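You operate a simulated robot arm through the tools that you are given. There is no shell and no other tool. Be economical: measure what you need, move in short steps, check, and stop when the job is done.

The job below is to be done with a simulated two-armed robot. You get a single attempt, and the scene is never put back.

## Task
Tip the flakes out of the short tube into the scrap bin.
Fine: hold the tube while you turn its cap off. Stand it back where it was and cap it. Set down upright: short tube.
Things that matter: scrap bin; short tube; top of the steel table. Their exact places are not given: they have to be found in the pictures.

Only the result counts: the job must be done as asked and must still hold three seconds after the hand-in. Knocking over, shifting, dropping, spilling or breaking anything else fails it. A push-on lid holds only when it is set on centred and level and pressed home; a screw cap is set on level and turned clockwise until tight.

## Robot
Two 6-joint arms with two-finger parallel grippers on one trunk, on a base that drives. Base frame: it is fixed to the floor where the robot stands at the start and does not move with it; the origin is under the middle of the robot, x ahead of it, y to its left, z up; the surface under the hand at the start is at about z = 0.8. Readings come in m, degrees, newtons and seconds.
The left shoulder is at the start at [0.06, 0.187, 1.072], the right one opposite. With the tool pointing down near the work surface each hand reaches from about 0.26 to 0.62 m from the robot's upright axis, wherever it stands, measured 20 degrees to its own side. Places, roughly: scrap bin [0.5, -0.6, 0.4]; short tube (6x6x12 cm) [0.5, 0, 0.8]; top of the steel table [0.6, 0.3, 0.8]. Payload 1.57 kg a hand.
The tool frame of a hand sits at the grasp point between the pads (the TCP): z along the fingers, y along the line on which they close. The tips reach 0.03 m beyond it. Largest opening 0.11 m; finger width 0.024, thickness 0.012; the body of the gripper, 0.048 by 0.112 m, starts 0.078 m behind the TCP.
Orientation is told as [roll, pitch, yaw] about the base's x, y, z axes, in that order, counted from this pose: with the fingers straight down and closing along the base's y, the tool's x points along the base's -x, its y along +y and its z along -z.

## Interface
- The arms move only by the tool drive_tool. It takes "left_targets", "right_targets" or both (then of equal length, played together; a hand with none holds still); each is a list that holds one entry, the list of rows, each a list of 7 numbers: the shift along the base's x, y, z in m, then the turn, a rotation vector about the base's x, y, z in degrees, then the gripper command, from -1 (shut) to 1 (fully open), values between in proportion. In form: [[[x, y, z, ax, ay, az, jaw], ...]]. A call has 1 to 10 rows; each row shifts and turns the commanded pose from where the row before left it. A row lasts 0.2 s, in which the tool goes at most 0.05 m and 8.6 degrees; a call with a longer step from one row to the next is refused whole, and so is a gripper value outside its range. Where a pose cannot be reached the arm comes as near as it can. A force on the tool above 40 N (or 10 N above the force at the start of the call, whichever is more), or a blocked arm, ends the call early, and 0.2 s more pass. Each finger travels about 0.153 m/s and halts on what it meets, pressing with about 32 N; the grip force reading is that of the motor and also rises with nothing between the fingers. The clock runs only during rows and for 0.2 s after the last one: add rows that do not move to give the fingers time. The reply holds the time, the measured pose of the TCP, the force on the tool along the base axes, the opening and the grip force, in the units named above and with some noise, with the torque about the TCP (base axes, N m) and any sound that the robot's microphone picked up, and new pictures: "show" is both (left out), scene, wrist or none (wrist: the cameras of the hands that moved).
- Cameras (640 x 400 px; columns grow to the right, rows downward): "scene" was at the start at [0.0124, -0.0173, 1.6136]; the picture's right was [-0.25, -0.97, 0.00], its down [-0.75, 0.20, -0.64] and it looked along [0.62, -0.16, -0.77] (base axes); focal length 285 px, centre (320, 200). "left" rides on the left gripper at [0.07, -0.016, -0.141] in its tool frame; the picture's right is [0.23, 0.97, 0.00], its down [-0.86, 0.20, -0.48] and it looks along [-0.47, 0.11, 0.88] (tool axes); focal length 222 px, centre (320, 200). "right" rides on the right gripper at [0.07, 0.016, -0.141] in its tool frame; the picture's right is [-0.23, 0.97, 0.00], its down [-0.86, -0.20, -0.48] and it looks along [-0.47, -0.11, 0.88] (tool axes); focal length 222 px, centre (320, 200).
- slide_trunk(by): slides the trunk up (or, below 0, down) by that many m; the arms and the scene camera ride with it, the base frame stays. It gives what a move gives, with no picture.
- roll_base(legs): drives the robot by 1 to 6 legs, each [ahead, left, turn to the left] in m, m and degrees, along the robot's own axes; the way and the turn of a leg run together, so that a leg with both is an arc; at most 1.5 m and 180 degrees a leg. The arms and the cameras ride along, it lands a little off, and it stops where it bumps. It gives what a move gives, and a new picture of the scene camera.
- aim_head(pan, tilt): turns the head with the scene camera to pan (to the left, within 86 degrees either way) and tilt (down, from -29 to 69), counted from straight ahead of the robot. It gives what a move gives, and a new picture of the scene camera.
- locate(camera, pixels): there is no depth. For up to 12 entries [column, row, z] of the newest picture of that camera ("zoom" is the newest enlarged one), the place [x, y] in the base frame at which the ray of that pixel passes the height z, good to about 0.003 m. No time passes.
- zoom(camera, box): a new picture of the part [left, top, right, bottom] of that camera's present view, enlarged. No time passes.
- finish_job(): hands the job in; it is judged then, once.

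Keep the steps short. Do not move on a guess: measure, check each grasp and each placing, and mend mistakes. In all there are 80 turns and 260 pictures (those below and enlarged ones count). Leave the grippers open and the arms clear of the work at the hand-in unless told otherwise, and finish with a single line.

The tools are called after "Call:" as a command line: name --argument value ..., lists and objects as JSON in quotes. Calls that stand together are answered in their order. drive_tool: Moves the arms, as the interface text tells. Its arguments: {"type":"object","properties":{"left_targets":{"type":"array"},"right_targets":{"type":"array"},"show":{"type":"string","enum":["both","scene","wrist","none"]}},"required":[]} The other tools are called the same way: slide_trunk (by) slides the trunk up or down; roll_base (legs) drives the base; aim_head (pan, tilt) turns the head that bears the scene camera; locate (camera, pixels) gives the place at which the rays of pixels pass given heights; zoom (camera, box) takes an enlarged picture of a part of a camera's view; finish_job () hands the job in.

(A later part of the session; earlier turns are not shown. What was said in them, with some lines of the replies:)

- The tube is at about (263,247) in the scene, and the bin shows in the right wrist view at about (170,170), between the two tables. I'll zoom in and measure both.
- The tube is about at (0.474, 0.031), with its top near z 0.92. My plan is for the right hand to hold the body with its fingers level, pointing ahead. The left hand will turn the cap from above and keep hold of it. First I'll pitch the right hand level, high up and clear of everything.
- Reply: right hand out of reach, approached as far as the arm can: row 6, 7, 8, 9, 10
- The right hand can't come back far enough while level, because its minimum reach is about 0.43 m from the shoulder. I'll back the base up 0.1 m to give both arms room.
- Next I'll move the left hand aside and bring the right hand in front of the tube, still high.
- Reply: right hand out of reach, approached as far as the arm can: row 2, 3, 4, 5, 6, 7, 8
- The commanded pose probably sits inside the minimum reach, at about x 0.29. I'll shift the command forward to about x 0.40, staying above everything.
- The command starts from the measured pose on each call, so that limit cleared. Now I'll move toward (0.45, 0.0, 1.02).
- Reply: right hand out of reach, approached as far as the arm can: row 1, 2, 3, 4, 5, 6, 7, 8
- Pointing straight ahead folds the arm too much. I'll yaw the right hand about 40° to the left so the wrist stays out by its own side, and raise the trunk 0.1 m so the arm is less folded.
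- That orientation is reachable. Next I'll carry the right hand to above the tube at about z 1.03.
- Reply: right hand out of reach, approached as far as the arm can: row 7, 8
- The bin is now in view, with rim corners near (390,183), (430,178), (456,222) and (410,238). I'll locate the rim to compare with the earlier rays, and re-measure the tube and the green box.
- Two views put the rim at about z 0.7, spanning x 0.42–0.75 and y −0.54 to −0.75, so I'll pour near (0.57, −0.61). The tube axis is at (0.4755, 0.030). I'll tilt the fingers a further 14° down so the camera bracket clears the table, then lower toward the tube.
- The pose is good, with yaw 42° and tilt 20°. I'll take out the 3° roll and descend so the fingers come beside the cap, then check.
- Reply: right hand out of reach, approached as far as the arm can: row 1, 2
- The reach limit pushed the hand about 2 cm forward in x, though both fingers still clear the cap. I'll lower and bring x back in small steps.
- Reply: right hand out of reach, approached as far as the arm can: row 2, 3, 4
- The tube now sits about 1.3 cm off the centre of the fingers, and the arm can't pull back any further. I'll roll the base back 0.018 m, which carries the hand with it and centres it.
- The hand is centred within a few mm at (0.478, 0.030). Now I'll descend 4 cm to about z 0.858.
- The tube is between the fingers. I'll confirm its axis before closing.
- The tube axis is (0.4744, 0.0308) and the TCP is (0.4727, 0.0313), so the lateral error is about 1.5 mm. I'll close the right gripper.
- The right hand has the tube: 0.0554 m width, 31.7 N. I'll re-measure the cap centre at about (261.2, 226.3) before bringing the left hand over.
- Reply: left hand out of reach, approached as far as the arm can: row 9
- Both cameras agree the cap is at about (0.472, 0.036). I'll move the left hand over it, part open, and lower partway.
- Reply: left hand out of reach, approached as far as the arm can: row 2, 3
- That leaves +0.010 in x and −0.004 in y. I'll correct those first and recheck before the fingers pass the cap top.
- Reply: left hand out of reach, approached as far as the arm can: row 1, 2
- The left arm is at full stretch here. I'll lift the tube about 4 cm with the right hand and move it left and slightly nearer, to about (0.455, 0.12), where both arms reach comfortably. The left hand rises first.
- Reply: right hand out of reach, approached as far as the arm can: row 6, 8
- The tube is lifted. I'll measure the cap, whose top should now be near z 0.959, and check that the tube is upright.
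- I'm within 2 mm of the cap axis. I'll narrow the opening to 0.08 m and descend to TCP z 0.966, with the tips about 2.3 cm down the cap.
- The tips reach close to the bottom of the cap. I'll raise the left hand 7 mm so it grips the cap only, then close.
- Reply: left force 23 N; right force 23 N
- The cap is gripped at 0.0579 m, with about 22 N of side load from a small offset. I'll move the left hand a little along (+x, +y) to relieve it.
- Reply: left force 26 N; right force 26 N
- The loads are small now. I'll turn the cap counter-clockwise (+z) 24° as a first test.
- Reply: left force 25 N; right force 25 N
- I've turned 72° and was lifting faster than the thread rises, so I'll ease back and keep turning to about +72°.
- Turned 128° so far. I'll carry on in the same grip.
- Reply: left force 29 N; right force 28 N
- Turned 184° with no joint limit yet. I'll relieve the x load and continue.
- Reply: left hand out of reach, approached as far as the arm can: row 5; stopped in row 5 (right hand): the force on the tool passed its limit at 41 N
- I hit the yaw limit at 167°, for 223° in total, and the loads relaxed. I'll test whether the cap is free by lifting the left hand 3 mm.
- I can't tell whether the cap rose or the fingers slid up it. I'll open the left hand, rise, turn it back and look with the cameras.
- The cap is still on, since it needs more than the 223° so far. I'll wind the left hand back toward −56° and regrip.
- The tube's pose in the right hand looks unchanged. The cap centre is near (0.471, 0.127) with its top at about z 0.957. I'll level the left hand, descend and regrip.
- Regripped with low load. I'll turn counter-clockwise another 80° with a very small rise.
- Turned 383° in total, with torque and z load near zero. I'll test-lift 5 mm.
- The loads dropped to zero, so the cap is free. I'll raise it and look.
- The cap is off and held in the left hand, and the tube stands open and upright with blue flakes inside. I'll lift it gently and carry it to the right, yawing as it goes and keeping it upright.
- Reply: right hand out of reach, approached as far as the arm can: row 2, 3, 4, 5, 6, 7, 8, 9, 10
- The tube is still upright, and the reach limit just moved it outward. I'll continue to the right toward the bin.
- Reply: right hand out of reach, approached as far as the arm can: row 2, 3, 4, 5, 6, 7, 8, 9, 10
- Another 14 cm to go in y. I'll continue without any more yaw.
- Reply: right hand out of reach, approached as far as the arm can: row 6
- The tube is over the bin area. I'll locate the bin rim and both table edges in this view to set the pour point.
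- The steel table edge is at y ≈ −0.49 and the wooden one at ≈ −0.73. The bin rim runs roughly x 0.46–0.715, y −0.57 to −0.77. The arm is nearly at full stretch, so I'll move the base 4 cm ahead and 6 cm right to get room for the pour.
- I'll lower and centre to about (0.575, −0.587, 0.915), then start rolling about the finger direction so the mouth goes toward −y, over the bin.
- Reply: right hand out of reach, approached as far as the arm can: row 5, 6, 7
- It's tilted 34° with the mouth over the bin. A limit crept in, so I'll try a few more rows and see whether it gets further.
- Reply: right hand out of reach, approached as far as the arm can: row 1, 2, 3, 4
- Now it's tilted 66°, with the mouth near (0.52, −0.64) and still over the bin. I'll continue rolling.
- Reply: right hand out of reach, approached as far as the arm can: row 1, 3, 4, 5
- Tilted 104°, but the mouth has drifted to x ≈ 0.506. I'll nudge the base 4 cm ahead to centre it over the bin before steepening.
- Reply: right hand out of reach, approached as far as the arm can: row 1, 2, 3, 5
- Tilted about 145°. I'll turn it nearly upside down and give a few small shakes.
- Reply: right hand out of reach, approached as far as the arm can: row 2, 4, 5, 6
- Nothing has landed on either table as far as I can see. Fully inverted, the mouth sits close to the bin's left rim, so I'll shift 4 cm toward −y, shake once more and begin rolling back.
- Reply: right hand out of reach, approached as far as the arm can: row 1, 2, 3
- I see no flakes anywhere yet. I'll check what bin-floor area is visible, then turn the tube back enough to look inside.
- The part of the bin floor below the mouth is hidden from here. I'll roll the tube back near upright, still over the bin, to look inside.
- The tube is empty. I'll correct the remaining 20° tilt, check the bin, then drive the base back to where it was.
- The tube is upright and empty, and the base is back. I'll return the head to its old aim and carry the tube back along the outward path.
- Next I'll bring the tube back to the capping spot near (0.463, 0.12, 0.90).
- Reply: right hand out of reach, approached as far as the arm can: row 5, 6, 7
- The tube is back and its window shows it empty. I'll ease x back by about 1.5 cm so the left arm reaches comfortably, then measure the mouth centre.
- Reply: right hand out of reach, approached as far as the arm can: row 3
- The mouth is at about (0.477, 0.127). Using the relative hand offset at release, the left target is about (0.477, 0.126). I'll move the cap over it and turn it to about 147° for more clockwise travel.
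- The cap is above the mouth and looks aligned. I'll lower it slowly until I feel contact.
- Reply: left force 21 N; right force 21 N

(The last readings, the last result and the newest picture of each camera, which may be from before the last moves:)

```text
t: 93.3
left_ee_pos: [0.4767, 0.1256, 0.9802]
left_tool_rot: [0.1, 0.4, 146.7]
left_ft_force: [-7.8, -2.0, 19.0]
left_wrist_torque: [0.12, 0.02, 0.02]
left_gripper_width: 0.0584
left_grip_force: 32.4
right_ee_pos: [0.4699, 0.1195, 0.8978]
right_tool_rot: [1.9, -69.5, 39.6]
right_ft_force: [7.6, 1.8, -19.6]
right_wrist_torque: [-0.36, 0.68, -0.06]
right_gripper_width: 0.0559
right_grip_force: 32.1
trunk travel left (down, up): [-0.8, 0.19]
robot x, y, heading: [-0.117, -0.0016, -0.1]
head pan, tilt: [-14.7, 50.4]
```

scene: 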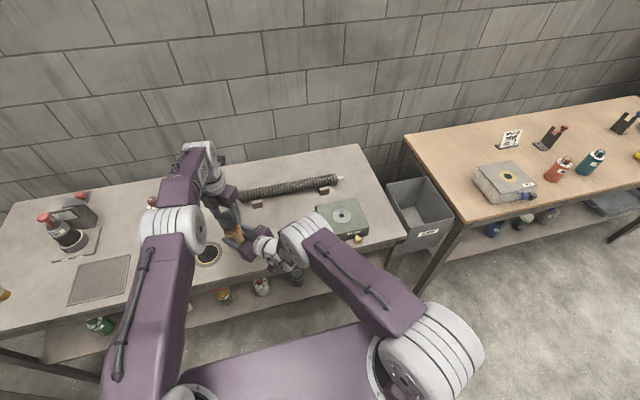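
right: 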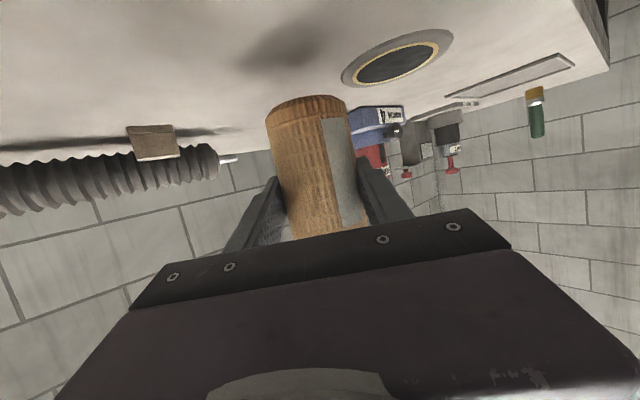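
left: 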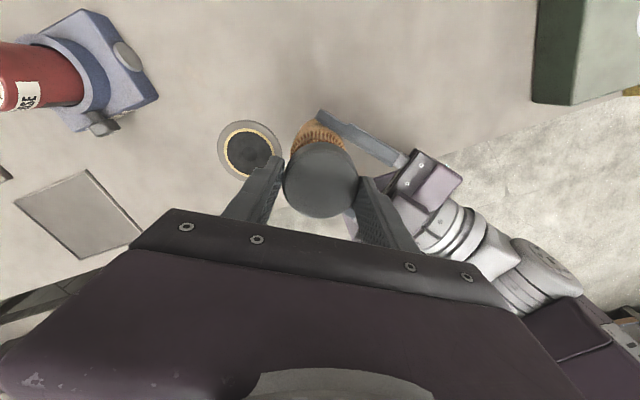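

Contact at about 19 N. I'll shift slightly toward −x and start turning clockwise with light pressure.

Call:
drive_tool --left_targets '[[[-0.0006, 0, 0.0004, 0, 0, -8, -1], [0, 0, 0, 0, 0, -8, -1], [0, 0, 0, 0, 0, -8, -1], [0, 0, -0.0001, 0, 0, -8, -1], [0, 0, -0.0001, 0, 0, -8, -1], [0, 0, -0.0001, 0, 0, -8, -1]]]' --show "none"

Call:
zoom --camera "scene" --box '[200, 190, 280, 250]'

```text
t: 94.8
left_ee_pos: [0.4747, 0.1258, 0.9798]
left_tool_rot: [0.1, 0.4, 98.5]
left_ft_force: [15.3, 3.5, -0.6]
left_wrist_torque: [0.07, -0.43, 0.17]
left_gripper_width: 0.058
left_grip_force: 32.3
right_ee_pos: [0.4711, 0.1208, 0.9025]
right_tool_rot: [1.6, -70.1, 40.2]
right_ft_force: [-14.6, -3.5, 0.2]
right_wrist_torque: [0.16, -0.7, -0.1]
right_gripper_width: 0.0555
right_grip_force: 32.1
trunk travel left (down, up): [-0.8, 0.19]
robot x, y, heading: [-0.1179, -0.0016, 0.0]
head pan, tilt: [-14.7, 50.4]
```

```text
6.67 times, centred on (240, 220) of scene
```

zoom: 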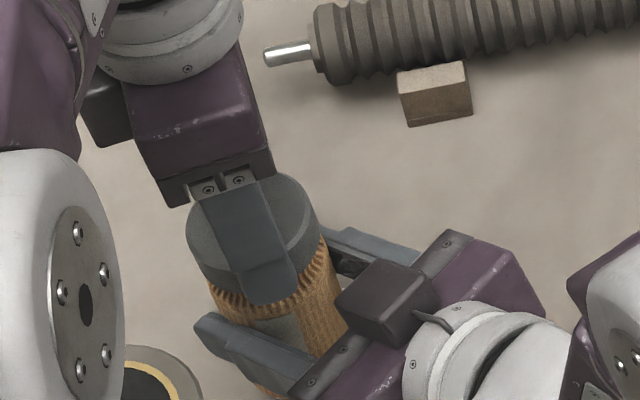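

The z load fell to zero and there's a 0.17 N·m torque, so the thread has engaged. I'll keep turning clockwise with a slight descent.

Call:
drive_tool --left_targets '[[[0.0008, 0, -0.0008, 0, 0, -8, -1], [0, 0, -0.0001, 0, 0, -8, -1], [0, 0, -0.0001, 0, 0, -8, -1], [0, 0, -0.0001, 0, 0, -8, -1], [0, 0, -0.0001, 0, 0, -8, -1], [0, 0, -0.0001, 0, 0, -8, -1], [0, 0, -0.0001, 0, 0, -8, -1], [0, 0, -0.0001, 0, 0, -8, -1], [0, 0, -0.0001, 0, 0, -8, -1], [0, 0, -0.0001, 0, 0, -8, -1]]]' --show "none"

```text
t: 97.0
left_ee_pos: [0.4754, 0.1262, 0.9776]
left_tool_rot: [0.2, 0.4, 18.5]
left_ft_force: [-6.5, -17.2, -0.4]
left_wrist_torque: [-0.54, 0.19, 0.21]
left_gripper_width: 0.0585
left_grip_force: 31.8
right_ee_pos: [0.4703, 0.1215, 0.8999]
right_tool_rot: [1.7, -69.8, 39.9]
right_ft_force: [6.7, 16.7, -0.4]
right_wrist_torque: [-0.8, 0.32, -0.15]
right_gripper_width: 0.0556
right_grip_force: 32.1
trunk travel left (down, up): [-0.8, 0.19]
robot x, y, heading: [-0.1156, -0.0034, 0.2]
head pan, tilt: [-14.7, 50.4]
```

Call:
drive_tool --left_targets '[[[-0.0003, -0.001, -0.0006, 0, 0, -8, -1], [0, 0, -0.0001, 0, 0, -8, -1], [0, 0, -0.0001, 0, 0, -8, -1], [0, 0, -0.0001, 0, 0, -8, -1], [0, 0, -0.0001, 0, 0, -8, -1], [0, 0, -0.0001, 0, 0, -8, -1], [0, 0, -0.0001, 0, 0, -8, -1], [0, 0, -0.0001, 0, 0, -8, -1], [0, 0, -0.0001, 0, 0, -8, -1]]]' --show "none"

Call:
zoom --camera "scene" --box '[200, 190, 280, 250]'

```text
t: 99.0
left_ee_pos: [0.4764, 0.1252, 0.9757]
left_tool_rot: [0.1, 0.4, -53.4]
left_ft_force: [-9.8, 0.7, 0.3]
left_wrist_torque: [0.07, 0.28, 0.11]
left_gripper_width: 0.0588
left_grip_force: 31.9
right_ee_pos: [0.4712, 0.12, 0.9013]
right_tool_rot: [2.0, -70.0, 39.6]
right_ft_force: [9.8, -1.2, -1.7]
right_wrist_torque: [0.03, 0.39, -0.17]
right_gripper_width: 0.0558
right_grip_force: 32.1
trunk travel left (down, up): [-0.8, 0.19]
robot x, y, heading: [-0.1141, 0.0007, 0.0]
head pan, tilt: [-14.7, 50.4]
```

```text
6.67 times, centred on (240, 220) of scene
```

zoom: 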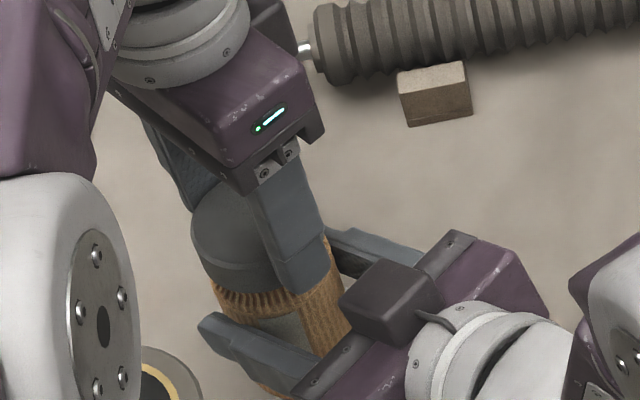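

200° clockwise so far, and sinking as it should. I'll try further past −53°.

Call:
drive_tool --left_targets '[[[-0.0005, 0, -0.0003, 0, 0, -8, -1], [0, 0, -0.0001, 0, 0, -8, -1], [0, 0, -0.0001, 0, 0, -8, -1], [0, 0, -0.0001, 0, 0, -8, -1], [0, 0, -0.0001, 0, 0, -8, -1], [0, 0, -0.0001, 0, 0, -8, -1], [0, 0, -0.0001, 0, 0, -8, -1]]]' --show "none"

```text
t: 100.5
left_ee_pos: [0.4757, 0.1263, 0.9761]
left_tool_rot: [0.1, 0.2, -109.5]
left_ft_force: [-4.8, 11.5, 0.7]
left_wrist_torque: [0.33, 0.09, 0.1]
left_gripper_width: 0.0588
left_grip_force: 32.2
right_ee_pos: [0.4699, 0.1199, 0.901]
right_tool_rot: [1.9, -69.7, 39.6]
right_ft_force: [3.9, -12.0, -2.9]
right_wrist_torque: [0.55, 0.15, -0.18]
right_gripper_width: 0.0557
right_grip_force: 32.0
trunk travel left (down, up): [-0.8, 0.19]
robot x, y, heading: [-0.1182, -0.0027, 0.1]
head pan, tilt: [-14.7, 50.4]
```

Call:
drive_tool --left_targets '[[[0, 0.0005, -0.0003, 0, 0, -8, -1], [0, 0, -0.0001, 0, 0, -8, -1], [0, 0, -0.0001, 0, 0, -8, -1], [0, 0, -0.0001, 0, 0, -8, -1], [0, 0, -0.0001, 0, 0, -8, -1]]]' --show "wrist"

```text
t: 101.8
left_ee_pos: [0.477, 0.1264, 0.9759]
left_tool_rot: [0.1, 0.4, -149.5]
left_ft_force: [0.9, 17.0, 1.0]
left_wrist_torque: [0.52, 0.03, 0.16]
left_gripper_width: 0.0586
left_grip_force: 31.7
right_ee_pos: [0.4706, 0.1202, 0.9006]
right_tool_rot: [1.9, -69.7, 39.6]
right_ft_force: [-0.5, -16.3, -2.6]
right_wrist_torque: [0.73, 0.0, -0.28]
right_gripper_width: 0.0556
right_grip_force: 31.4
trunk travel left (down, up): [-0.8, 0.19]
robot x, y, heading: [-0.1212, -0.0015, 0.1]
head pan, tilt: [-14.7, 50.4]
```

left: 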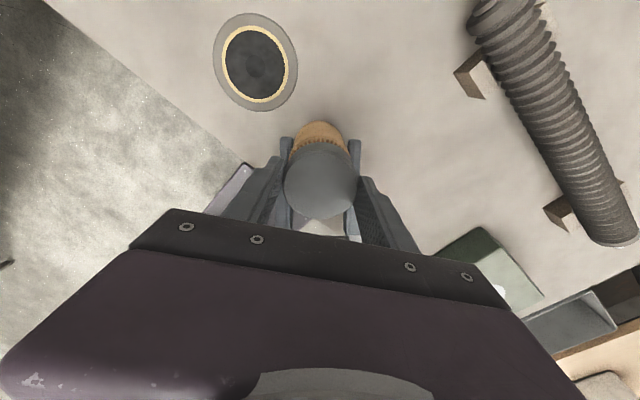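

Call:
drive_tool --left_targets '[[[0, 0.001, -0.0003, 0, 0, -8, -1], [0, 0, -0.0001, 0, 0, -8, -1], [0, 0, -0.0001, 0, 0, -8, -1], [0, 0, -0.0001, 0, 0, -8, -1], [0, 0, -0.0001, 0, 0, -8, -1]]]' --show "none"

Call:
zoom --camera "scene" --box '[200, 190, 280, 250]'

```text
t: 102.9
left_ee_pos: [0.4674, 0.1095, 0.9732]
left_tool_rot: [-1.6, 0.4, 177.8]
left_ft_force: [-2.2, 1.9, -0.4]
left_wrist_torque: [0.03, 0.03, -0.04]
left_gripper_width: 0.0586
left_grip_force: 32.3
left hand out of reach, approached as far as the arm can: row 4, 5
right_ee_pos: [0.4712, 0.1151, 0.8981]
right_tool_rot: [2.9, -69.4, 38.0]
right_ft_force: [2.5, -1.8, -1.7]
right_wrist_torque: [0.12, 0.15, 0.08]
right_gripper_width: 0.0567
right_grip_force: 32.3
trunk travel left (down, up): [-0.8, 0.19]
robot x, y, heading: [-0.121, -0.0021, -0.2]
head pan, tilt: [-14.7, 50.4]
stopped in row 5 (left hand): the force on the tool passed its limit at 50 N (the readings are from after the stop); the commanded pose is now the measured one
```

```text
6.67 times, centred on (240, 220) of scene
```

zoom: 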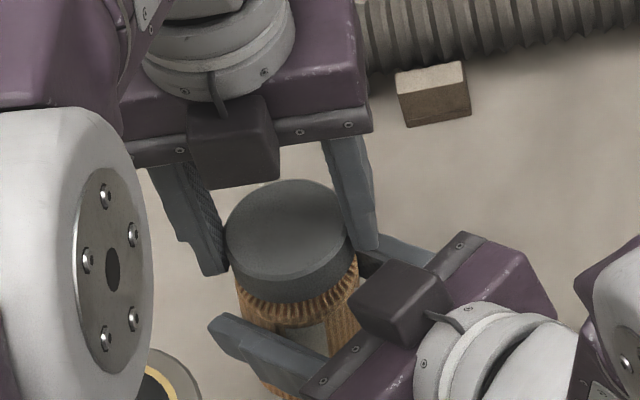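

The yaw limit dragged the pair sideways, but the loads are low again. I'll open the left hand, rise, unwind and inspect the cap and tube.

Call:
drive_tool --left_targets '[[[0, 0, 0, 0, 0, 0, 0.2], [0, 0, 0, 0, 0, 0, 0.5], [0, 0, 0.02, 0, 0, 0, 0.5], [0, 0, 0.03, 0, 0, 8.5, 0.5], [0, 0.005, 0.04, 0, 0, 8.5, 0.5], [0, 0.005, 0.02, 0, 0, 8.5, 0.5], [0, 0, 0, 0, 0, 8.5, 0.5], [0, 0, 0, 0, 0, 8.5, 0.5], [0, 0, 0, 0, 0, 8.5, 0.5], [0, 0, 0, 0, 0, 8.5, 0.5]]]' --show "both"

Call:
zoom --camera "scene" --box '[200, 190, 280, 250]'

Call:
zoom --camera "right" --box '[200, 60, 440, 260]'

```text
t: 105.1
left_ee_pos: [0.4691, 0.12, 1.0841]
left_tool_rot: [-1.5, 0.4, -122.6]
left_ft_force: [-0.1, 0.6, 0.7]
left_wrist_torque: [0.04, 0.03, 0.0]
left_gripper_width: 0.0825
left_grip_force: 0.1
right_ee_pos: [0.4716, 0.1156, 0.8983]
right_tool_rot: [2.6, -69.2, 38.2]
right_ft_force: [0.5, -0.2, -0.4]
right_wrist_torque: [0.01, -0.01, -0.01]
right_gripper_width: 0.0557
right_grip_force: 32.0
trunk travel left (down, up): [-0.8, 0.19]
robot x, y, heading: [-0.1174, 0.001, 0.1]
head pan, tilt: [-14.7, 50.4]
```

scene: 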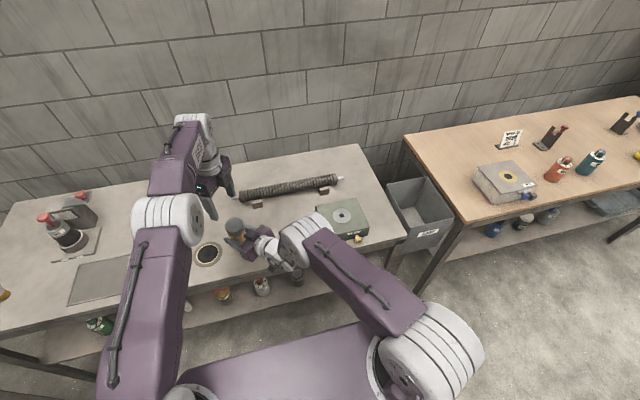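
left: 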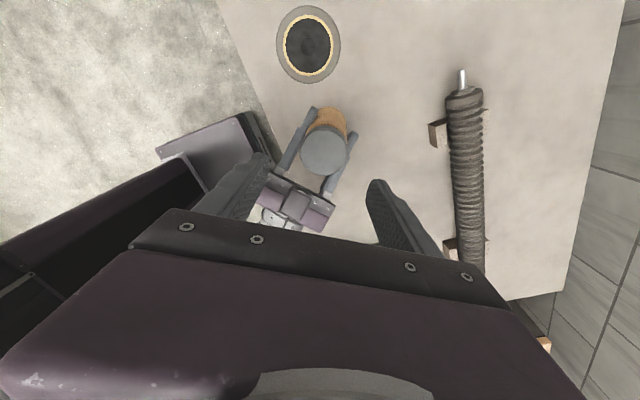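

```text
6.67 times, centred on (240, 220) of scene
```

zoom: 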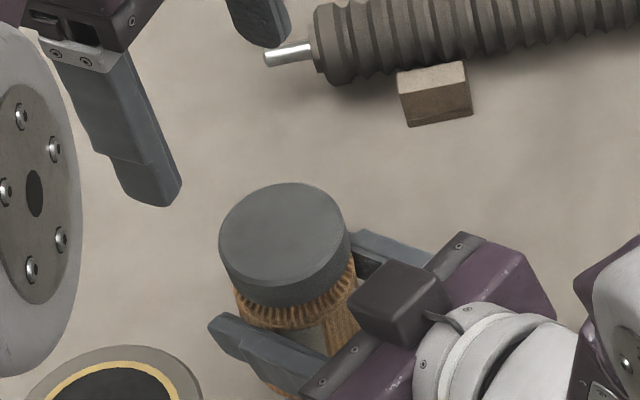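

```text
2.00 times, centred on (320, 160) of right
```

zoom: 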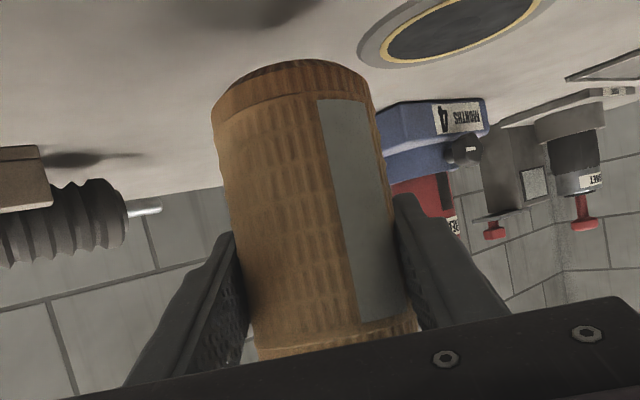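

Call:
zoom --camera "left" --box '[250, 90, 410, 190]'

Call:
locate --camera "scene" --pixels '[[234.5, 224.3, 0.95], [234.5, 224.3, 0.96]]'

Call:
locate --camera "left" --pixels '[[324, 154, 0.95], [324, 154, 0.96]]'

```text
4.00 times, centred on (330, 140) of left
```

zoom: 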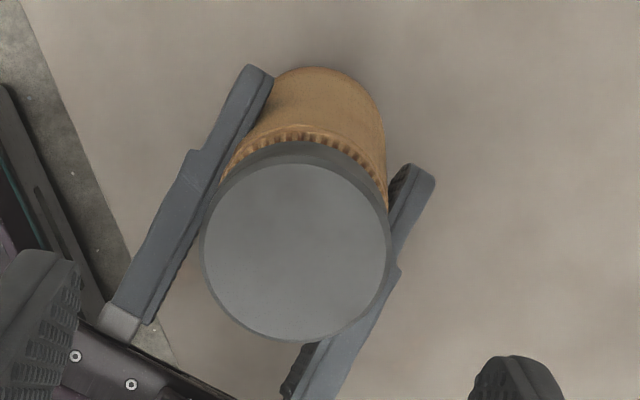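

```text
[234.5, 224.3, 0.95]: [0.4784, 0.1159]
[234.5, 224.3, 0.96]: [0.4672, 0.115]
```

```text
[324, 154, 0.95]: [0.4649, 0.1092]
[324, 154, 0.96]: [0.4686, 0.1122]
```

The drag pivoted the tube about 12° in the right pads, with its top toward the palm. I'll regrip the cap with the left pads closing along the right hand's finger direction (yaw −50°). That squares it up, and I can then push it back upright. First I'll rotate and centre.

Call:
drive_tool --left_targets '[[[0, -0.002, 0, 0, 0, 8, 0.5], [0, -0.002, 0, 0, 0, 8, 0.5], [0, -0.0015, 0, 0, 0, 8, 0.5], [0, 0, 0, 0, 0, 8, 0.5], [0, 0, -0.01, 0, 0, 8, 0.5], [0, 0, -0.01, 0, 0, 8, 0.5], [0, 0, -0.01, 0, 0, 8, 0.5], [0, 0, -0.01, 0, 0, 8, 0.5], [0, 0, -0.01, 0, 0, 8, 0.5], [0, 0, 0, 0.96, -1.15, 0, 0.5]]]' --show "wrist"

Call:
zoom --camera "left" --box '[240, 90, 400, 200]'

```text
t: 107.3
left_ee_pos: [0.4684, 0.1126, 1.0323]
left_tool_rot: [0.0, 0.5, -50.6]
left_ft_force: [-0.7, 0.5, 0.1]
left_wrist_torque: [0.0, 0.02, 0.02]
left_gripper_width: 0.0824
left_grip_force: 0.0
right_ee_pos: [0.4713, 0.1161, 0.898]
right_tool_rot: [2.6, -69.3, 38.2]
right_ft_force: [-0.2, 0.7, -1.2]
right_wrist_torque: [-0.02, 0.02, 0.02]
right_gripper_width: 0.0555
right_grip_force: 31.9
trunk travel left (down, up): [-0.8, 0.19]
robot x, y, heading: [-0.1174, -0.0034, -0.0]
head pan, tilt: [-14.7, 50.4]
```

left: 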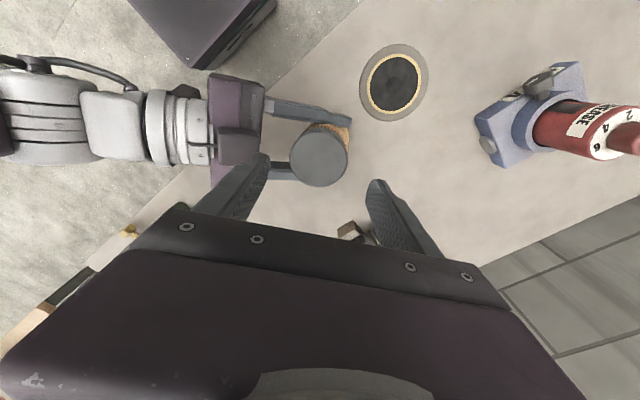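

```text
3.64 times, centred on (320, 145) of left
5 turns are left
```

zoom: 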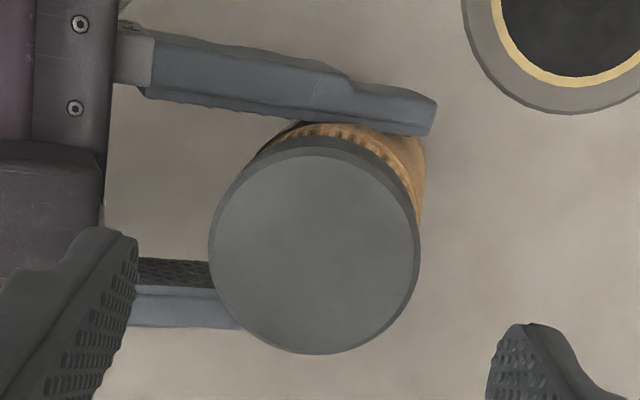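

Only 5 turns are left, so I'll batch the calls. I'll descend, grip the cap, push it upright and turn clockwise about 96° more, with the force stops as protection. A check picture comes at the end.

Call:
drive_tool --left_targets '[[[0, 0, -0.015, 0, 0, 0, 0.46], [0, 0, -0.015, 0, 0, 0, 0.46], [0, 0, -0.015, 0, 0, 0, 0.46], [0, 0, -0.014, 0, 0, 0, 0.46], [0, 0, 0, 0, 0, 0, 0.1], [0, 0, 0, 0, 0, 0, -1], [0, 0, 0, 0, 0, 0, -1], [0.0029, 0.0028, 0, 0, 0, 0, -1], [0.0029, 0.0028, 0, 0, 0, 0, -1], [0.0029, 0.0028, 0, 0, 0, 0, -1]]]' --show "none"

Call:
drive_tool --left_targets '[[[0, 0, 0, 0, 0, -8, -1], [0, 0, 0, 0, 0, -8, -1], [0, 0, 0, 0, 0, -8, -1], [0, 0, 0, 0, 0, -8, -1], [0, 0, 0, 0, 0, -8, -1], [0, 0, 0, 0, 0, -8, -1], [0, 0, 0, 0, 0, -8, -1], [0, 0, 0, 0, 0, -8, -1], [0, 0, 0, 0, 0, -8, -1], [0, 0, 0, 0, 0, -8, -1]]]' --show "none"

Call:
drive_tool --left_targets '[[[0, 0, 0, 0, 0, -8, -1], [0, 0, 0, 0, 0, -8, -1]]]' --show "none"

Call:
zoom --camera "scene" --box '[200, 190, 280, 250]'

Call:
zoom --camera "right" --box '[200, 60, 440, 260]'

```text
t: 109.5
left_ee_pos: [0.4751, 0.1228, 0.9749]
left_tool_rot: [0.1, 0.3, -50.7]
left_ft_force: [-7.3, -19.2, -0.5]
left_wrist_torque: [-0.6, 0.27, 0.2]
left_gripper_width: 0.0596
left_grip_force: 31.9
right_ee_pos: [0.4708, 0.1187, 0.8988]
right_tool_rot: [2.4, -69.4, 38.8]
right_ft_force: [7.2, 18.5, 1.2]
right_wrist_torque: [-0.85, 0.26, -0.15]
right_gripper_width: 0.0555
right_grip_force: 32.2
trunk travel left (down, up): [-0.8, 0.19]
robot x, y, heading: [-0.1158, 0.0004, -0.1]
head pan, tilt: [-14.7, 50.4]
```

```text
t: 111.7
left_ee_pos: [0.4779, 0.1231, 0.974]
left_tool_rot: [0.0, 0.4, -131.0]
left_ft_force: [-4.8, -13.6, -0.3]
left_wrist_torque: [-0.44, 0.1, 0.22]
left_gripper_width: 0.0594
left_grip_force: 31.7
right_ee_pos: [0.4723, 0.1159, 0.8975]
right_tool_rot: [2.5, -69.4, 38.4]
right_ft_force: [4.0, 14.8, -0.5]
right_wrist_torque: [-0.58, 0.22, -0.16]
right_gripper_width: 0.0555
right_grip_force: 32.5
trunk travel left (down, up): [-0.8, 0.19]
robot x, y, heading: [-0.1211, 0.0009, -0.1]
head pan, tilt: [-14.7, 50.4]
```

```text
t: 112.3
left_ee_pos: [0.4775, 0.1234, 0.9739]
left_tool_rot: [0.0, 0.5, -146.9]
left_ft_force: [-0.1, -11.3, -0.6]
left_wrist_torque: [-0.3, 0.02, 0.07]
left_gripper_width: 0.0589
left_grip_force: 32.1
right_ee_pos: [0.4722, 0.1157, 0.8976]
right_tool_rot: [2.6, -69.3, 38.4]
right_ft_force: [-0.9, 10.6, 0.5]
right_wrist_torque: [-0.53, -0.01, -0.01]
right_gripper_width: 0.0553
right_grip_force: 31.7
trunk travel left (down, up): [-0.8, 0.19]
robot x, y, heading: [-0.1176, -0.0029, -0.1]
head pan, tilt: [-14.7, 50.4]
```

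```text
6.67 times, centred on (240, 220) of scene
```

zoom: 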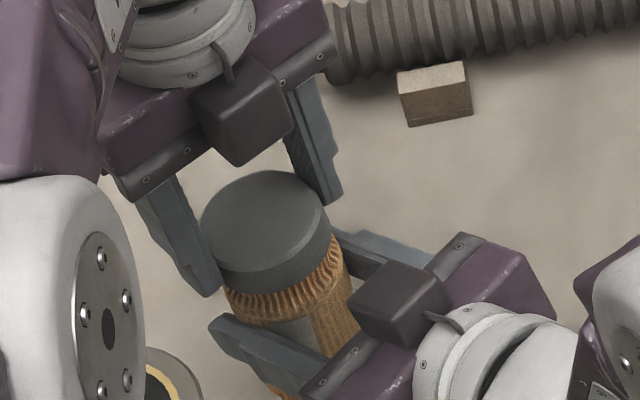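

```text
2.00 times, centred on (320, 160) of right
4 turns are left
```

zoom: 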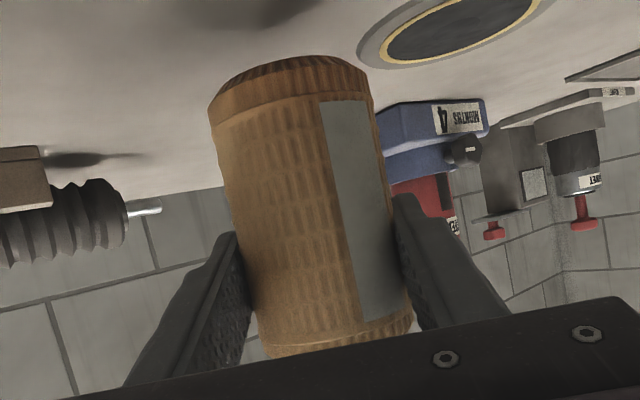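

The tube is upright again. The torque doesn't clearly show the cap is tight yet, so I'll regrip once more and turn another 160° clockwise. Then I'll release, take the left hand away, and carry the tube back above its old spot.

Call:
drive_tool --left_targets '[[[0, -0.0005, 0, 0, 0, 0, 0.3], [0, 0, 0, 0, 0, 0, 0.46], [0, 0, 0, 0, 0, 8, 0.46], [0, 0, 0, 0, 0, 8, 0.46], [0, 0, 0, 0, 0, 8, 0.46], [0, 0, 0, 0, 0, 8, 0.46], [0, 0, 0, 0, 0, 8, 0.46], [0, 0, 0, 0, 0, 8, 0.46], [0, 0, 0, 0, 0, 8, 0.46], [0, 0, 0, 0, 0, 8, 0.46]]]' --show "none"

Call:
drive_tool --left_targets '[[[0, 0, 0, 0, 0, 8, 0.46], [0, 0, 0, 0, 0, 8, 0.46], [0, 0, 0, 0, 0, 8, 0.46], [0, 0, 0, 0, 0, 8, 0.46], [0, 0, 0, 0, 0, 8, 0.46], [0, 0, 0, 0, 0, 8, 0.46], [0, 0, 0, 0, 0, 8, 0.46], [0, 0, 0, 0, 0, 8, 0.46], [0, 0, 0, 0, 0, 8, 0.46], [0, 0, 0, 0, 0, 8, 0.46]]]' --show "none"

Call:
drive_tool --left_targets '[[[0, 0, 0, 0, 0, 8, 0.46], [0, 0, 0, 0, 0, 8, 0.46], [0, 0, 0, 0, 0, 8, 0.46], [0, 0, 0, 0, 0, 0, 0.1], [0, 0, 0, 0, 0, 0, -1], [0, 0, 0, 0, 0, 0, -1], [0, 0, 0, 0, 0, -8, -1], [0, 0, 0, 0, 0, -8, -1], [0, 0, 0, 0, 0, -8, -1], [0, 0, 0, 0, 0, -8, -1]]]' --show "none"

Call:
drive_tool --left_targets '[[[0, 0, 0, 0, 0, -8, -1], [0, 0, 0, 0, 0, -8, -1], [0, 0, 0, 0, 0, -8, -1], [0, 0, 0, 0, 0, -8, -1], [0, 0, 0, 0, 0, -8, -1], [0, 0, 0, 0, 0, -8, -1], [0, 0, 0, 0, 0, -8, -1], [0, 0, 0, 0, 0, -8, -1], [0, 0, 0, 0, 0, -8, -1], [0, 0, 0, 0, 0, -8, -1]]]' --show "none"

Call:
drive_tool --left_targets '[[[0, 0, 0, 0, 0, -8, -1], [0, 0, 0, 0, 0, -8, -1], [0, 0, 0, 0, 0, -8, -1], [0, 0, 0, 0, 0, -8, -1], [0, 0, 0, 0, 0, -8, -1], [0, 0, 0, 0, 0, -8, -1]]]' --show "none"

Call:
drive_tool --left_targets '[[[0, 0, 0, 0, 0, 0, 0.3], [0, 0, 0, 0, 0, 0, 0.5], [0, 0, 0.02, 0, 0, 0, 0.5], [0, 0, 0.03, 0, 0, 0, 0.5], [0, 0, 0.03, 0, 0, 0, 0.5], [0, 0.02, 0.03, 0, 0, 0, 0.7], [-0.01, 0.04, 0.02, 0, 0, 0, 1], [-0.01, 0.04, 0, 0, 0, 0, 1], [-0.01, 0.04, 0, 0, 0, 0, 1], [0, 0.03, 0, 0, 0, 0, 1]]]' --show "none"

Call:
zoom --camera "scene" --box '[200, 190, 280, 250]'

Call:
drive_tool --right_targets '[[[0, -0.012, 0, 0, 0, 0, -1], [0, -0.017, 0, 0, 0, 0, -1], [0, -0.017, 0, 0, 0, 0, -1], [0, -0.017, 0, 0, 0, 0, -1], [0, -0.015, 0, 0, 0, 0, -1], [0, -0.008, 0, 0, 0, 0, -1], [0, 0, 0, 0, 0, 0, -1]]]' --show "both"

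Call:
zoom --camera "scene" --box '[220, 190, 300, 250]'

Call:
zoom --camera "right" --box '[200, 60, 440, 260]'

```text
t: 114.5
left_ee_pos: [0.4764, 0.1226, 0.9747]
left_tool_rot: [0.0, 0.6, -82.6]
left_ft_force: [-0.7, 0.8, 0.7]
left_wrist_torque: [0.0, 0.0, -0.01]
left_gripper_width: 0.0804
left_grip_force: 0.0
right_ee_pos: [0.4707, 0.1162, 0.8973]
right_tool_rot: [2.7, -69.2, 38.2]
right_ft_force: [0.0, 0.0, -0.9]
right_wrist_torque: [-0.02, 0.01, -0.02]
right_gripper_width: 0.0557
right_grip_force: 32.5
trunk travel left (down, up): [-0.8, 0.19]
robot x, y, heading: [-0.1194, -0.0032, 0.2]
head pan, tilt: [-14.7, 50.4]
```

```text
t: 116.7
left_ee_pos: [0.4746, 0.1222, 0.9742]
left_tool_rot: [-0.1, 0.5, -2.6]
left_ft_force: [-0.1, 0.2, 0.2]
left_wrist_torque: [-0.01, 0.02, 0.0]
left_gripper_width: 0.0801
left_grip_force: 0.1
left hand out of reach, approached as far as the arm can: row 2
right_ee_pos: [0.471, 0.1151, 0.898]
right_tool_rot: [2.6, -69.3, 38.3]
right_ft_force: [-0.1, -0.7, 0.4]
right_wrist_torque: [0.01, -0.01, 0.01]
right_gripper_width: 0.0554
right_grip_force: 32.2
trunk travel left (down, up): [-0.8, 0.19]
robot x, y, heading: [-0.1177, 0.0015, -0.2]
head pan, tilt: [-14.7, 50.4]
```

```text
t: 118.9
left_ee_pos: [0.4748, 0.1218, 0.9748]
left_tool_rot: [-0.1, 0.4, -10.9]
left_ft_force: [9.0, -16.2, -1.3]
left_wrist_torque: [-0.7, -0.08, -0.05]
left_gripper_width: 0.059
left_grip_force: 31.7
right_ee_pos: [0.4705, 0.1168, 0.8967]
right_tool_rot: [2.6, -69.4, 38.4]
right_ft_force: [-9.4, 15.7, 0.5]
right_wrist_torque: [-0.6, -0.64, 0.13]
right_gripper_width: 0.0556
right_grip_force: 32.2
trunk travel left (down, up): [-0.8, 0.19]
robot x, y, heading: [-0.1186, -0.0012, -0.2]
head pan, tilt: [-14.7, 50.4]
```

```text
t: 121.1
left_ee_pos: [0.4748, 0.123, 0.9745]
left_tool_rot: [0.1, 0.3, -90.8]
left_ft_force: [18.2, -6.0, -7.1]
left_wrist_torque: [-0.2, -0.8, 0.64]
left_gripper_width: 0.0585
left_grip_force: 32.3
right_ee_pos: [0.4721, 0.1154, 0.8977]
right_tool_rot: [2.8, -69.3, 38.0]
right_ft_force: [-17.6, 5.0, 5.5]
right_wrist_torque: [-0.21, -0.6, -0.51]
right_gripper_width: 0.0562
right_grip_force: 31.7
trunk travel left (down, up): [-0.8, 0.19]
robot x, y, heading: [-0.117, -0.0016, -0.1]
head pan, tilt: [-14.7, 50.4]
```

```text
t: 122.5
left_ee_pos: [0.4745, 0.123, 0.9746]
left_tool_rot: [0.1, 0.5, -138.9]
left_ft_force: [13.7, -13.0, -1.1]
left_wrist_torque: [-0.3, -0.64, 0.73]
left_gripper_width: 0.0572
left_grip_force: 31.9
right_ee_pos: [0.4697, 0.1167, 0.8977]
right_tool_rot: [2.5, -69.3, 38.5]
right_ft_force: [-14.2, 13.7, 0.9]
right_wrist_torque: [-0.7, -0.47, -0.59]
right_gripper_width: 0.0572
right_grip_force: 31.7
trunk travel left (down, up): [-0.8, 0.19]
robot x, y, heading: [-0.1213, -0.0, 0.0]
head pan, tilt: [-14.7, 50.4]
```

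```text
t: 124.7
left_ee_pos: [0.4447, 0.2933, 1.1051]
left_tool_rot: [0.0, 0.5, -138.8]
left_ft_force: [-0.6, 0.8, -0.8]
left_wrist_torque: [0.02, 0.02, 0.02]
left_gripper_width: 0.1101
left_grip_force: 0.1
right_ee_pos: [0.4706, 0.1173, 0.8971]
right_tool_rot: [2.5, -69.2, 38.4]
right_ft_force: [0.8, 0.4, -1.4]
right_wrist_torque: [0.04, -0.03, -0.04]
right_gripper_width: 0.0566
right_grip_force: 31.9
trunk travel left (down, up): [-0.8, 0.19]
robot x, y, heading: [-0.118, 0.0013, -0.1]
head pan, tilt: [-14.7, 50.4]
```

```text
6.67 times, centred on (240, 220) of scene
```

zoom: 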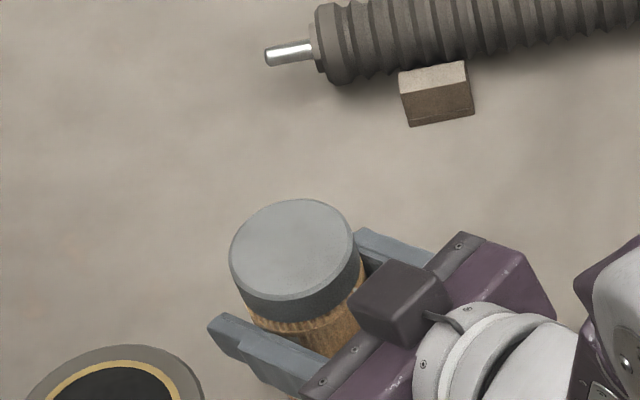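

```text
t: 126.3
left_ee_pos: [0.4438, 0.2924, 1.1047]
left_tool_rot: [-0.1, 0.4, -138.7]
left_ft_force: [-0.4, 1.1, -0.1]
left_wrist_torque: [-0.01, 0.0, 0.02]
left_gripper_width: 0.1102
left_grip_force: 0.0
right_ee_pos: [0.4714, 0.03, 0.8972]
right_tool_rot: [2.9, -69.2, 38.1]
right_ft_force: [-0.5, -0.2, -1.6]
right_wrist_torque: [0.02, 0.0, 0.0]
right_gripper_width: 0.0568
right_grip_force: 32.2
trunk travel left (down, up): [-0.8, 0.19]
robot x, y, heading: [-0.1177, -0.0013, -0.0]
head pan, tilt: [-14.7, 50.4]
```

scene: 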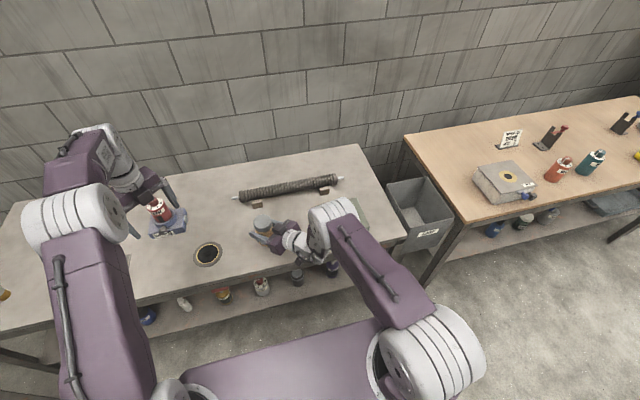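
right: 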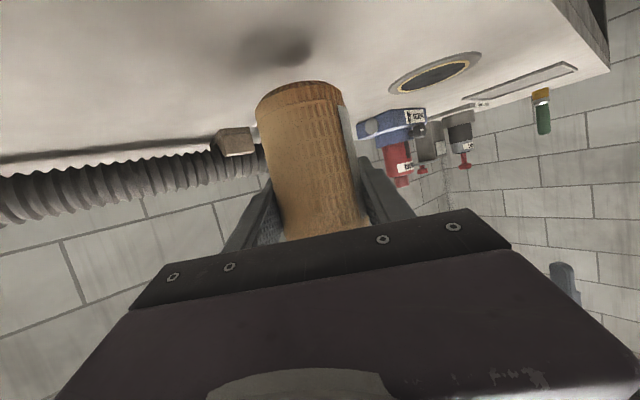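

```text
6.67 times, centred on (260, 220) of scene
```

zoom: 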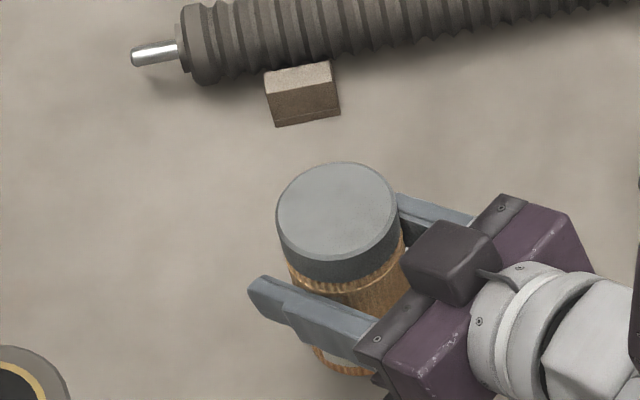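

```text
2.00 times, centred on (320, 160) of right
3 turns are left
```

zoom: 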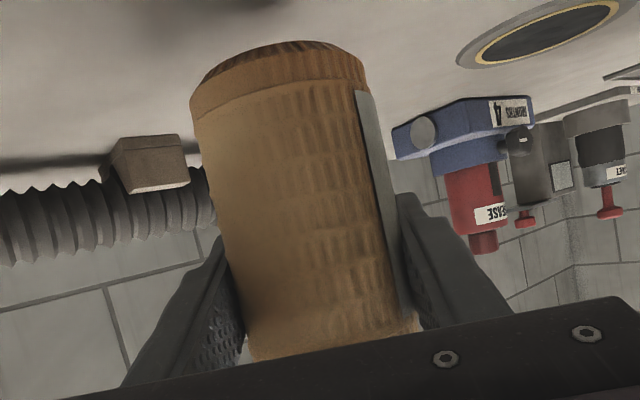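

The torque climbed to 0.73 N·m and the tube spun in the right pads, so the cap is tight. I'll lower the tube onto its old spot with a small 4° tilt correction, letting the force stop act on contact, and look before releasing.

Call:
drive_tool --right_targets '[[[0, 0, -0.002, -2.6, 3.04, 0, -1], [0, 0, -0.005, 0, 0, 0, -1], [0, 0, -0.005, 0, 0, 0, -1], [0, 0, -0.004, 0, 0, 0, -1], [0, 0, -0.003, 0, 0, 0, -1], [0, 0, 0, 0, 0, 0, -1]]]' --show "none"

Call:
drive_tool --right_targets '[[[0, 0, -0.002, 0, 0, 0, -1], [0, 0, -0.002, 0, 0, 0, -1], [0, 0, -0.002, 0, 0, 0, -1], [0, 0, -0.002, 0, 0, 0, -1], [0, 0, -0.002, 0, 0, 0, -1], [0, 0, -0.002, 0, 0, 0, -1], [0, 0, -0.002, 0, 0, 0, -1], [0, 0, -0.002, 0, 0, 0, -1]]]' --show "wrist"

Call:
zoom --camera "scene" --box '[220, 190, 300, 250]'

Call:
zoom --camera "left" --box '[0, 0, 640, 400]'

Call:
locate --camera "scene" --pixels '[[262, 226, 0.92], [262, 224, 0.92], [262, 228, 0.92], [264, 226, 0.92]]'

```text
t: 127.7
left_ee_pos: [0.4437, 0.2914, 1.1055]
left_tool_rot: [0.0, 0.6, -138.7]
left_ft_force: [-0.2, 0.5, -0.2]
left_wrist_torque: [-0.01, 0.03, -0.02]
left_gripper_width: 0.1102
left_grip_force: 0.0
right_ee_pos: [0.4715, 0.0302, 0.8799]
right_tool_rot: [2.3, -65.3, 38.6]
right_ft_force: [0.2, 0.3, -0.8]
right_wrist_torque: [0.0, 0.01, -0.02]
right_gripper_width: 0.0565
right_grip_force: 31.7
trunk travel left (down, up): [-0.8, 0.19]
robot x, y, heading: [-0.1201, -0.0045, 0.1]
head pan, tilt: [-14.7, 50.4]
```

```text
t: 129.5
left_ee_pos: [0.4425, 0.2918, 1.1068]
left_tool_rot: [0.1, 0.6, -138.7]
left_ft_force: [1.5, 1.0, 0.6]
left_wrist_torque: [-0.02, -0.01, -0.01]
left_gripper_width: 0.1099
left_grip_force: 0.0
right_ee_pos: [0.4695, 0.0294, 0.8654]
right_tool_rot: [2.0, -65.7, 38.9]
right_ft_force: [-1.1, -1.3, 13.5]
right_wrist_torque: [0.04, -0.11, 0.0]
right_gripper_width: 0.0564
right_grip_force: 31.7
trunk travel left (down, up): [-0.8, 0.19]
robot x, y, heading: [-0.1186, -0.001, 0.5]
head pan, tilt: [-14.7, 50.4]
```

right: 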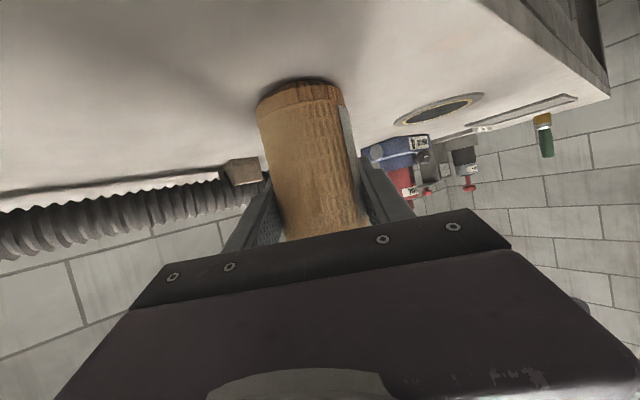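

```text
6.67 times, centred on (260, 220) of scene
```

zoom: 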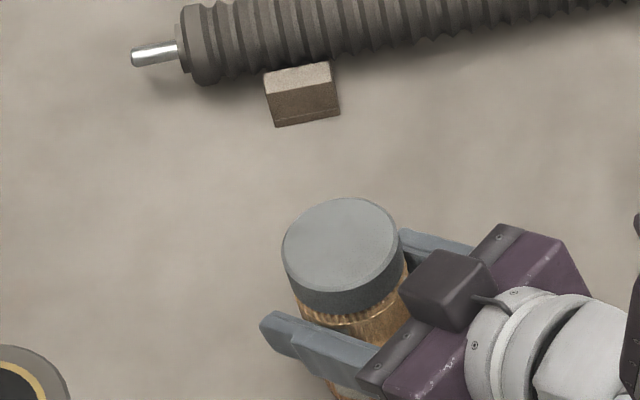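

```text
1.00 times, centred on (320, 200) of left (not enlarged: the box is as wide or as high as the picture)
```

zoom: 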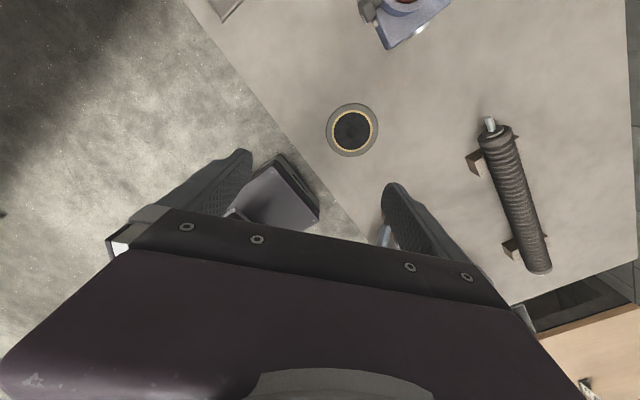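

```text
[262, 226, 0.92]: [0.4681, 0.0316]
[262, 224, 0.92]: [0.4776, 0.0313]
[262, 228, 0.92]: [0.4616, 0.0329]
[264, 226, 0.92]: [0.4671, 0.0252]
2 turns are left
```

Contact was felt at z 0.865 with 13 N. The cap is still about 9° toward the palm side. I'll lift slightly, tilt the hand 7° more to bring the tube upright, press it flat, open, rise straight up and move the right arm clear.

Call:
drive_tool --right_targets '[[[0, 0, 0.004, 0, 0, 0, -1], [0, 0, 0, -2.28, 2.66, 0, -1], [0.0005, 0.0005, 0, -2.28, 2.66, 0, -1], [0, 0, -0.002, 0, 0, 0, -1], [0, 0, -0.002, 0, 0, 0, -1], [0, 0, -0.002, 0, 0, 0, -1], [0, 0, -0.0015, 0, 0, 0, -1], [0, 0, -0.0015, 0, 0, 0, -1], [0, 0, 0, 0, 0, 0, -1]]]' --show "none"

Call:
drive_tool --right_targets '[[[0, 0, 0, 0, 0, 0, 0.1], [0, 0, 0, 0, 0, 0, 0.2], [0, 0, 0, 0, 0, 0, 0.5], [0, 0, 0, 0, 0, 0, 1], [0, 0, 0, 0, 0, 0, 1], [0, 0, 0, 0, 0, 0, 1]]]' --show "wrist"

Call:
drive_tool --right_targets '[[[0, 0, 0.01, 0, 0, 0, 1], [0, 0, 0.015, 0, 0, 0, 1], [0, 0, 0.015, 0, 0, 0, 1], [0, 0, 0.015, 0, 0, 0, 1], [0, 0, 0.015, 0, 0, 0, 1], [0, 0, 0.015, 0, 0, 0, 1], [0, 0, 0.015, 0, 0, 0, 1], [0, 0, 0.015, 0, 0, 0, 1], [0, 0, 0.015, 0, 0, 0, 1], [0, 0, 0.02, 0, 0, 0, 1]]]' --show "none"

Call:
drive_tool --right_targets '[[[0.01, -0.02, 0.02, 0, 0, 0, 1], [0.01, -0.03, 0.02, 0, 0, 0, 1], [0.01, -0.03, 0.02, 0, 0, 0, 1], [0.01, -0.03, 0.01, 0, 0, 0, 1], [0, -0.03, 0, 0, 0, 0, 1], [0, -0.03, 0, 0, 0, 0, 1], [0, 0, 0, 0, 0, 0, 1]]]' --show "scene"

Call:
zoom --camera "scene" --box '[210, 190, 330, 290]'

Call:
locate --camera "scene" --pixels '[[262, 226, 0.92], [260, 224, 0.92], [264, 228, 0.92]]'

```text
t: 131.5
left_ee_pos: [0.4416, 0.2912, 1.1072]
left_tool_rot: [0.2, 0.7, -138.7]
left_ft_force: [1.0, -0.2, -0.3]
left_wrist_torque: [0.04, 0.01, 0.03]
left_gripper_width: 0.1101
left_grip_force: 0.0
right_ee_pos: [0.4709, 0.0292, 0.8624]
right_tool_rot: [1.5, -58.8, 39.1]
right_ft_force: [2.7, -7.4, 30.0]
right_wrist_torque: [-0.3, -0.36, -0.08]
right_gripper_width: 0.0565
right_grip_force: 31.9
trunk travel left (down, up): [-0.8, 0.19]
robot x, y, heading: [-0.1158, -0.0043, -0.0]
head pan, tilt: [-14.7, 50.4]
```

```text
t: 132.9
left_ee_pos: [0.4428, 0.2924, 1.1046]
left_tool_rot: [-0.1, 0.4, -138.7]
left_ft_force: [0.7, 0.2, -0.6]
left_wrist_torque: [0.02, -0.01, 0.01]
left_gripper_width: 0.11
left_grip_force: 0.0
right_ee_pos: [0.4712, 0.0309, 0.857]
right_tool_rot: [1.8, -58.4, 39.0]
right_ft_force: [-0.5, 0.6, 0.0]
right_wrist_torque: [-0.02, -0.02, 0.01]
right_gripper_width: 0.1101
right_grip_force: 0.2
trunk travel left (down, up): [-0.8, 0.19]
robot x, y, heading: [-0.1164, 0.0002, -0.0]
head pan, tilt: [-14.7, 50.4]
```

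right: 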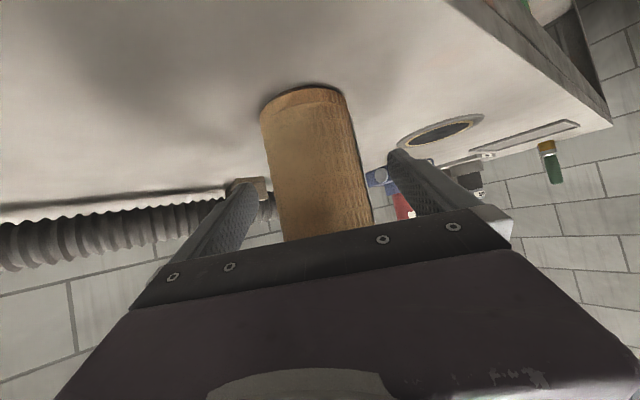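

```text
t: 135.1
left_ee_pos: [0.4445, 0.2918, 1.1056]
left_tool_rot: [0.0, 0.5, -138.7]
left_ft_force: [0.7, 0.0, 0.1]
left_wrist_torque: [-0.01, 0.0, 0.01]
left_gripper_width: 0.1101
left_grip_force: 0.1
right_ee_pos: [0.4707, 0.0295, 1.0087]
right_tool_rot: [1.7, -58.2, 39.1]
right_ft_force: [0.4, -0.2, 0.3]
right_wrist_torque: [0.01, -0.02, 0.0]
right_gripper_width: 0.1098
right_grip_force: 0.0
trunk travel left (down, up): [-0.8, 0.19]
robot x, y, heading: [-0.1154, -0.0, -0.2]
head pan, tilt: [-14.7, 50.4]
```

```text
t: 136.7
left_ee_pos: [0.4445, 0.2923, 1.1047]
left_tool_rot: [0.1, 0.4, -138.6]
left_ft_force: [0.5, -0.1, 0.6]
left_wrist_torque: [-0.02, 0.03, 0.0]
left_gripper_width: 0.1098
left_grip_force: 0.0
right_ee_pos: [0.5109, -0.1394, 1.0784]
right_tool_rot: [1.8, -58.2, 39.0]
right_ft_force: [0.8, -0.1, -0.3]
right_wrist_torque: [-0.01, -0.02, 0.0]
right_gripper_width: 0.1102
right_grip_force: 0.0
trunk travel left (down, up): [-0.8, 0.19]
robot x, y, heading: [-0.1162, -0.0038, 0.2]
head pan, tilt: [-14.7, 50.4]
```

scene: 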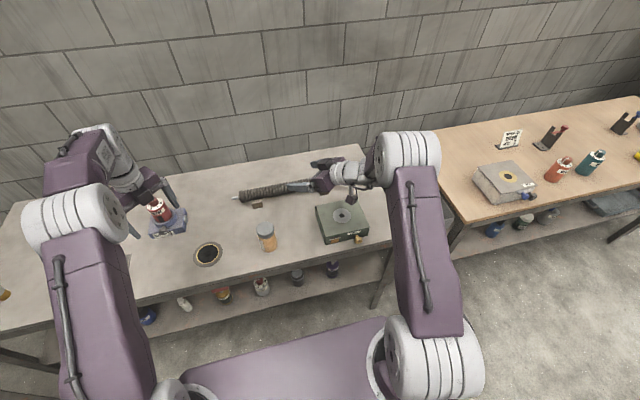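

```text
4.00 times, centred on (270, 240) of scene
```

zoom: 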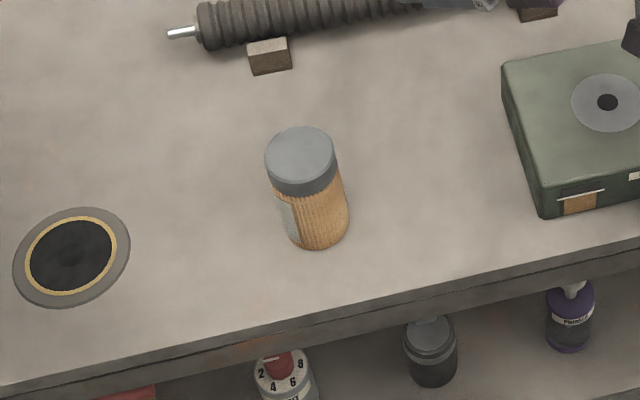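

```text
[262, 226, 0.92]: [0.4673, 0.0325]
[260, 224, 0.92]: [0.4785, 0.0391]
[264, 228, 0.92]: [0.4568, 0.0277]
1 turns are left
```

The tube is standing upright, capped tight and empty, about 2 cm from where it began. Both grippers are open and the arms are clear. Handing in.

Call:
finish_job

```text
The job is handed in.
```

The tube was emptied over the scrap bin, though I never saw the flakes in it; the cap is screwed on tight and the tube stands upright about 2 cm from where it was.
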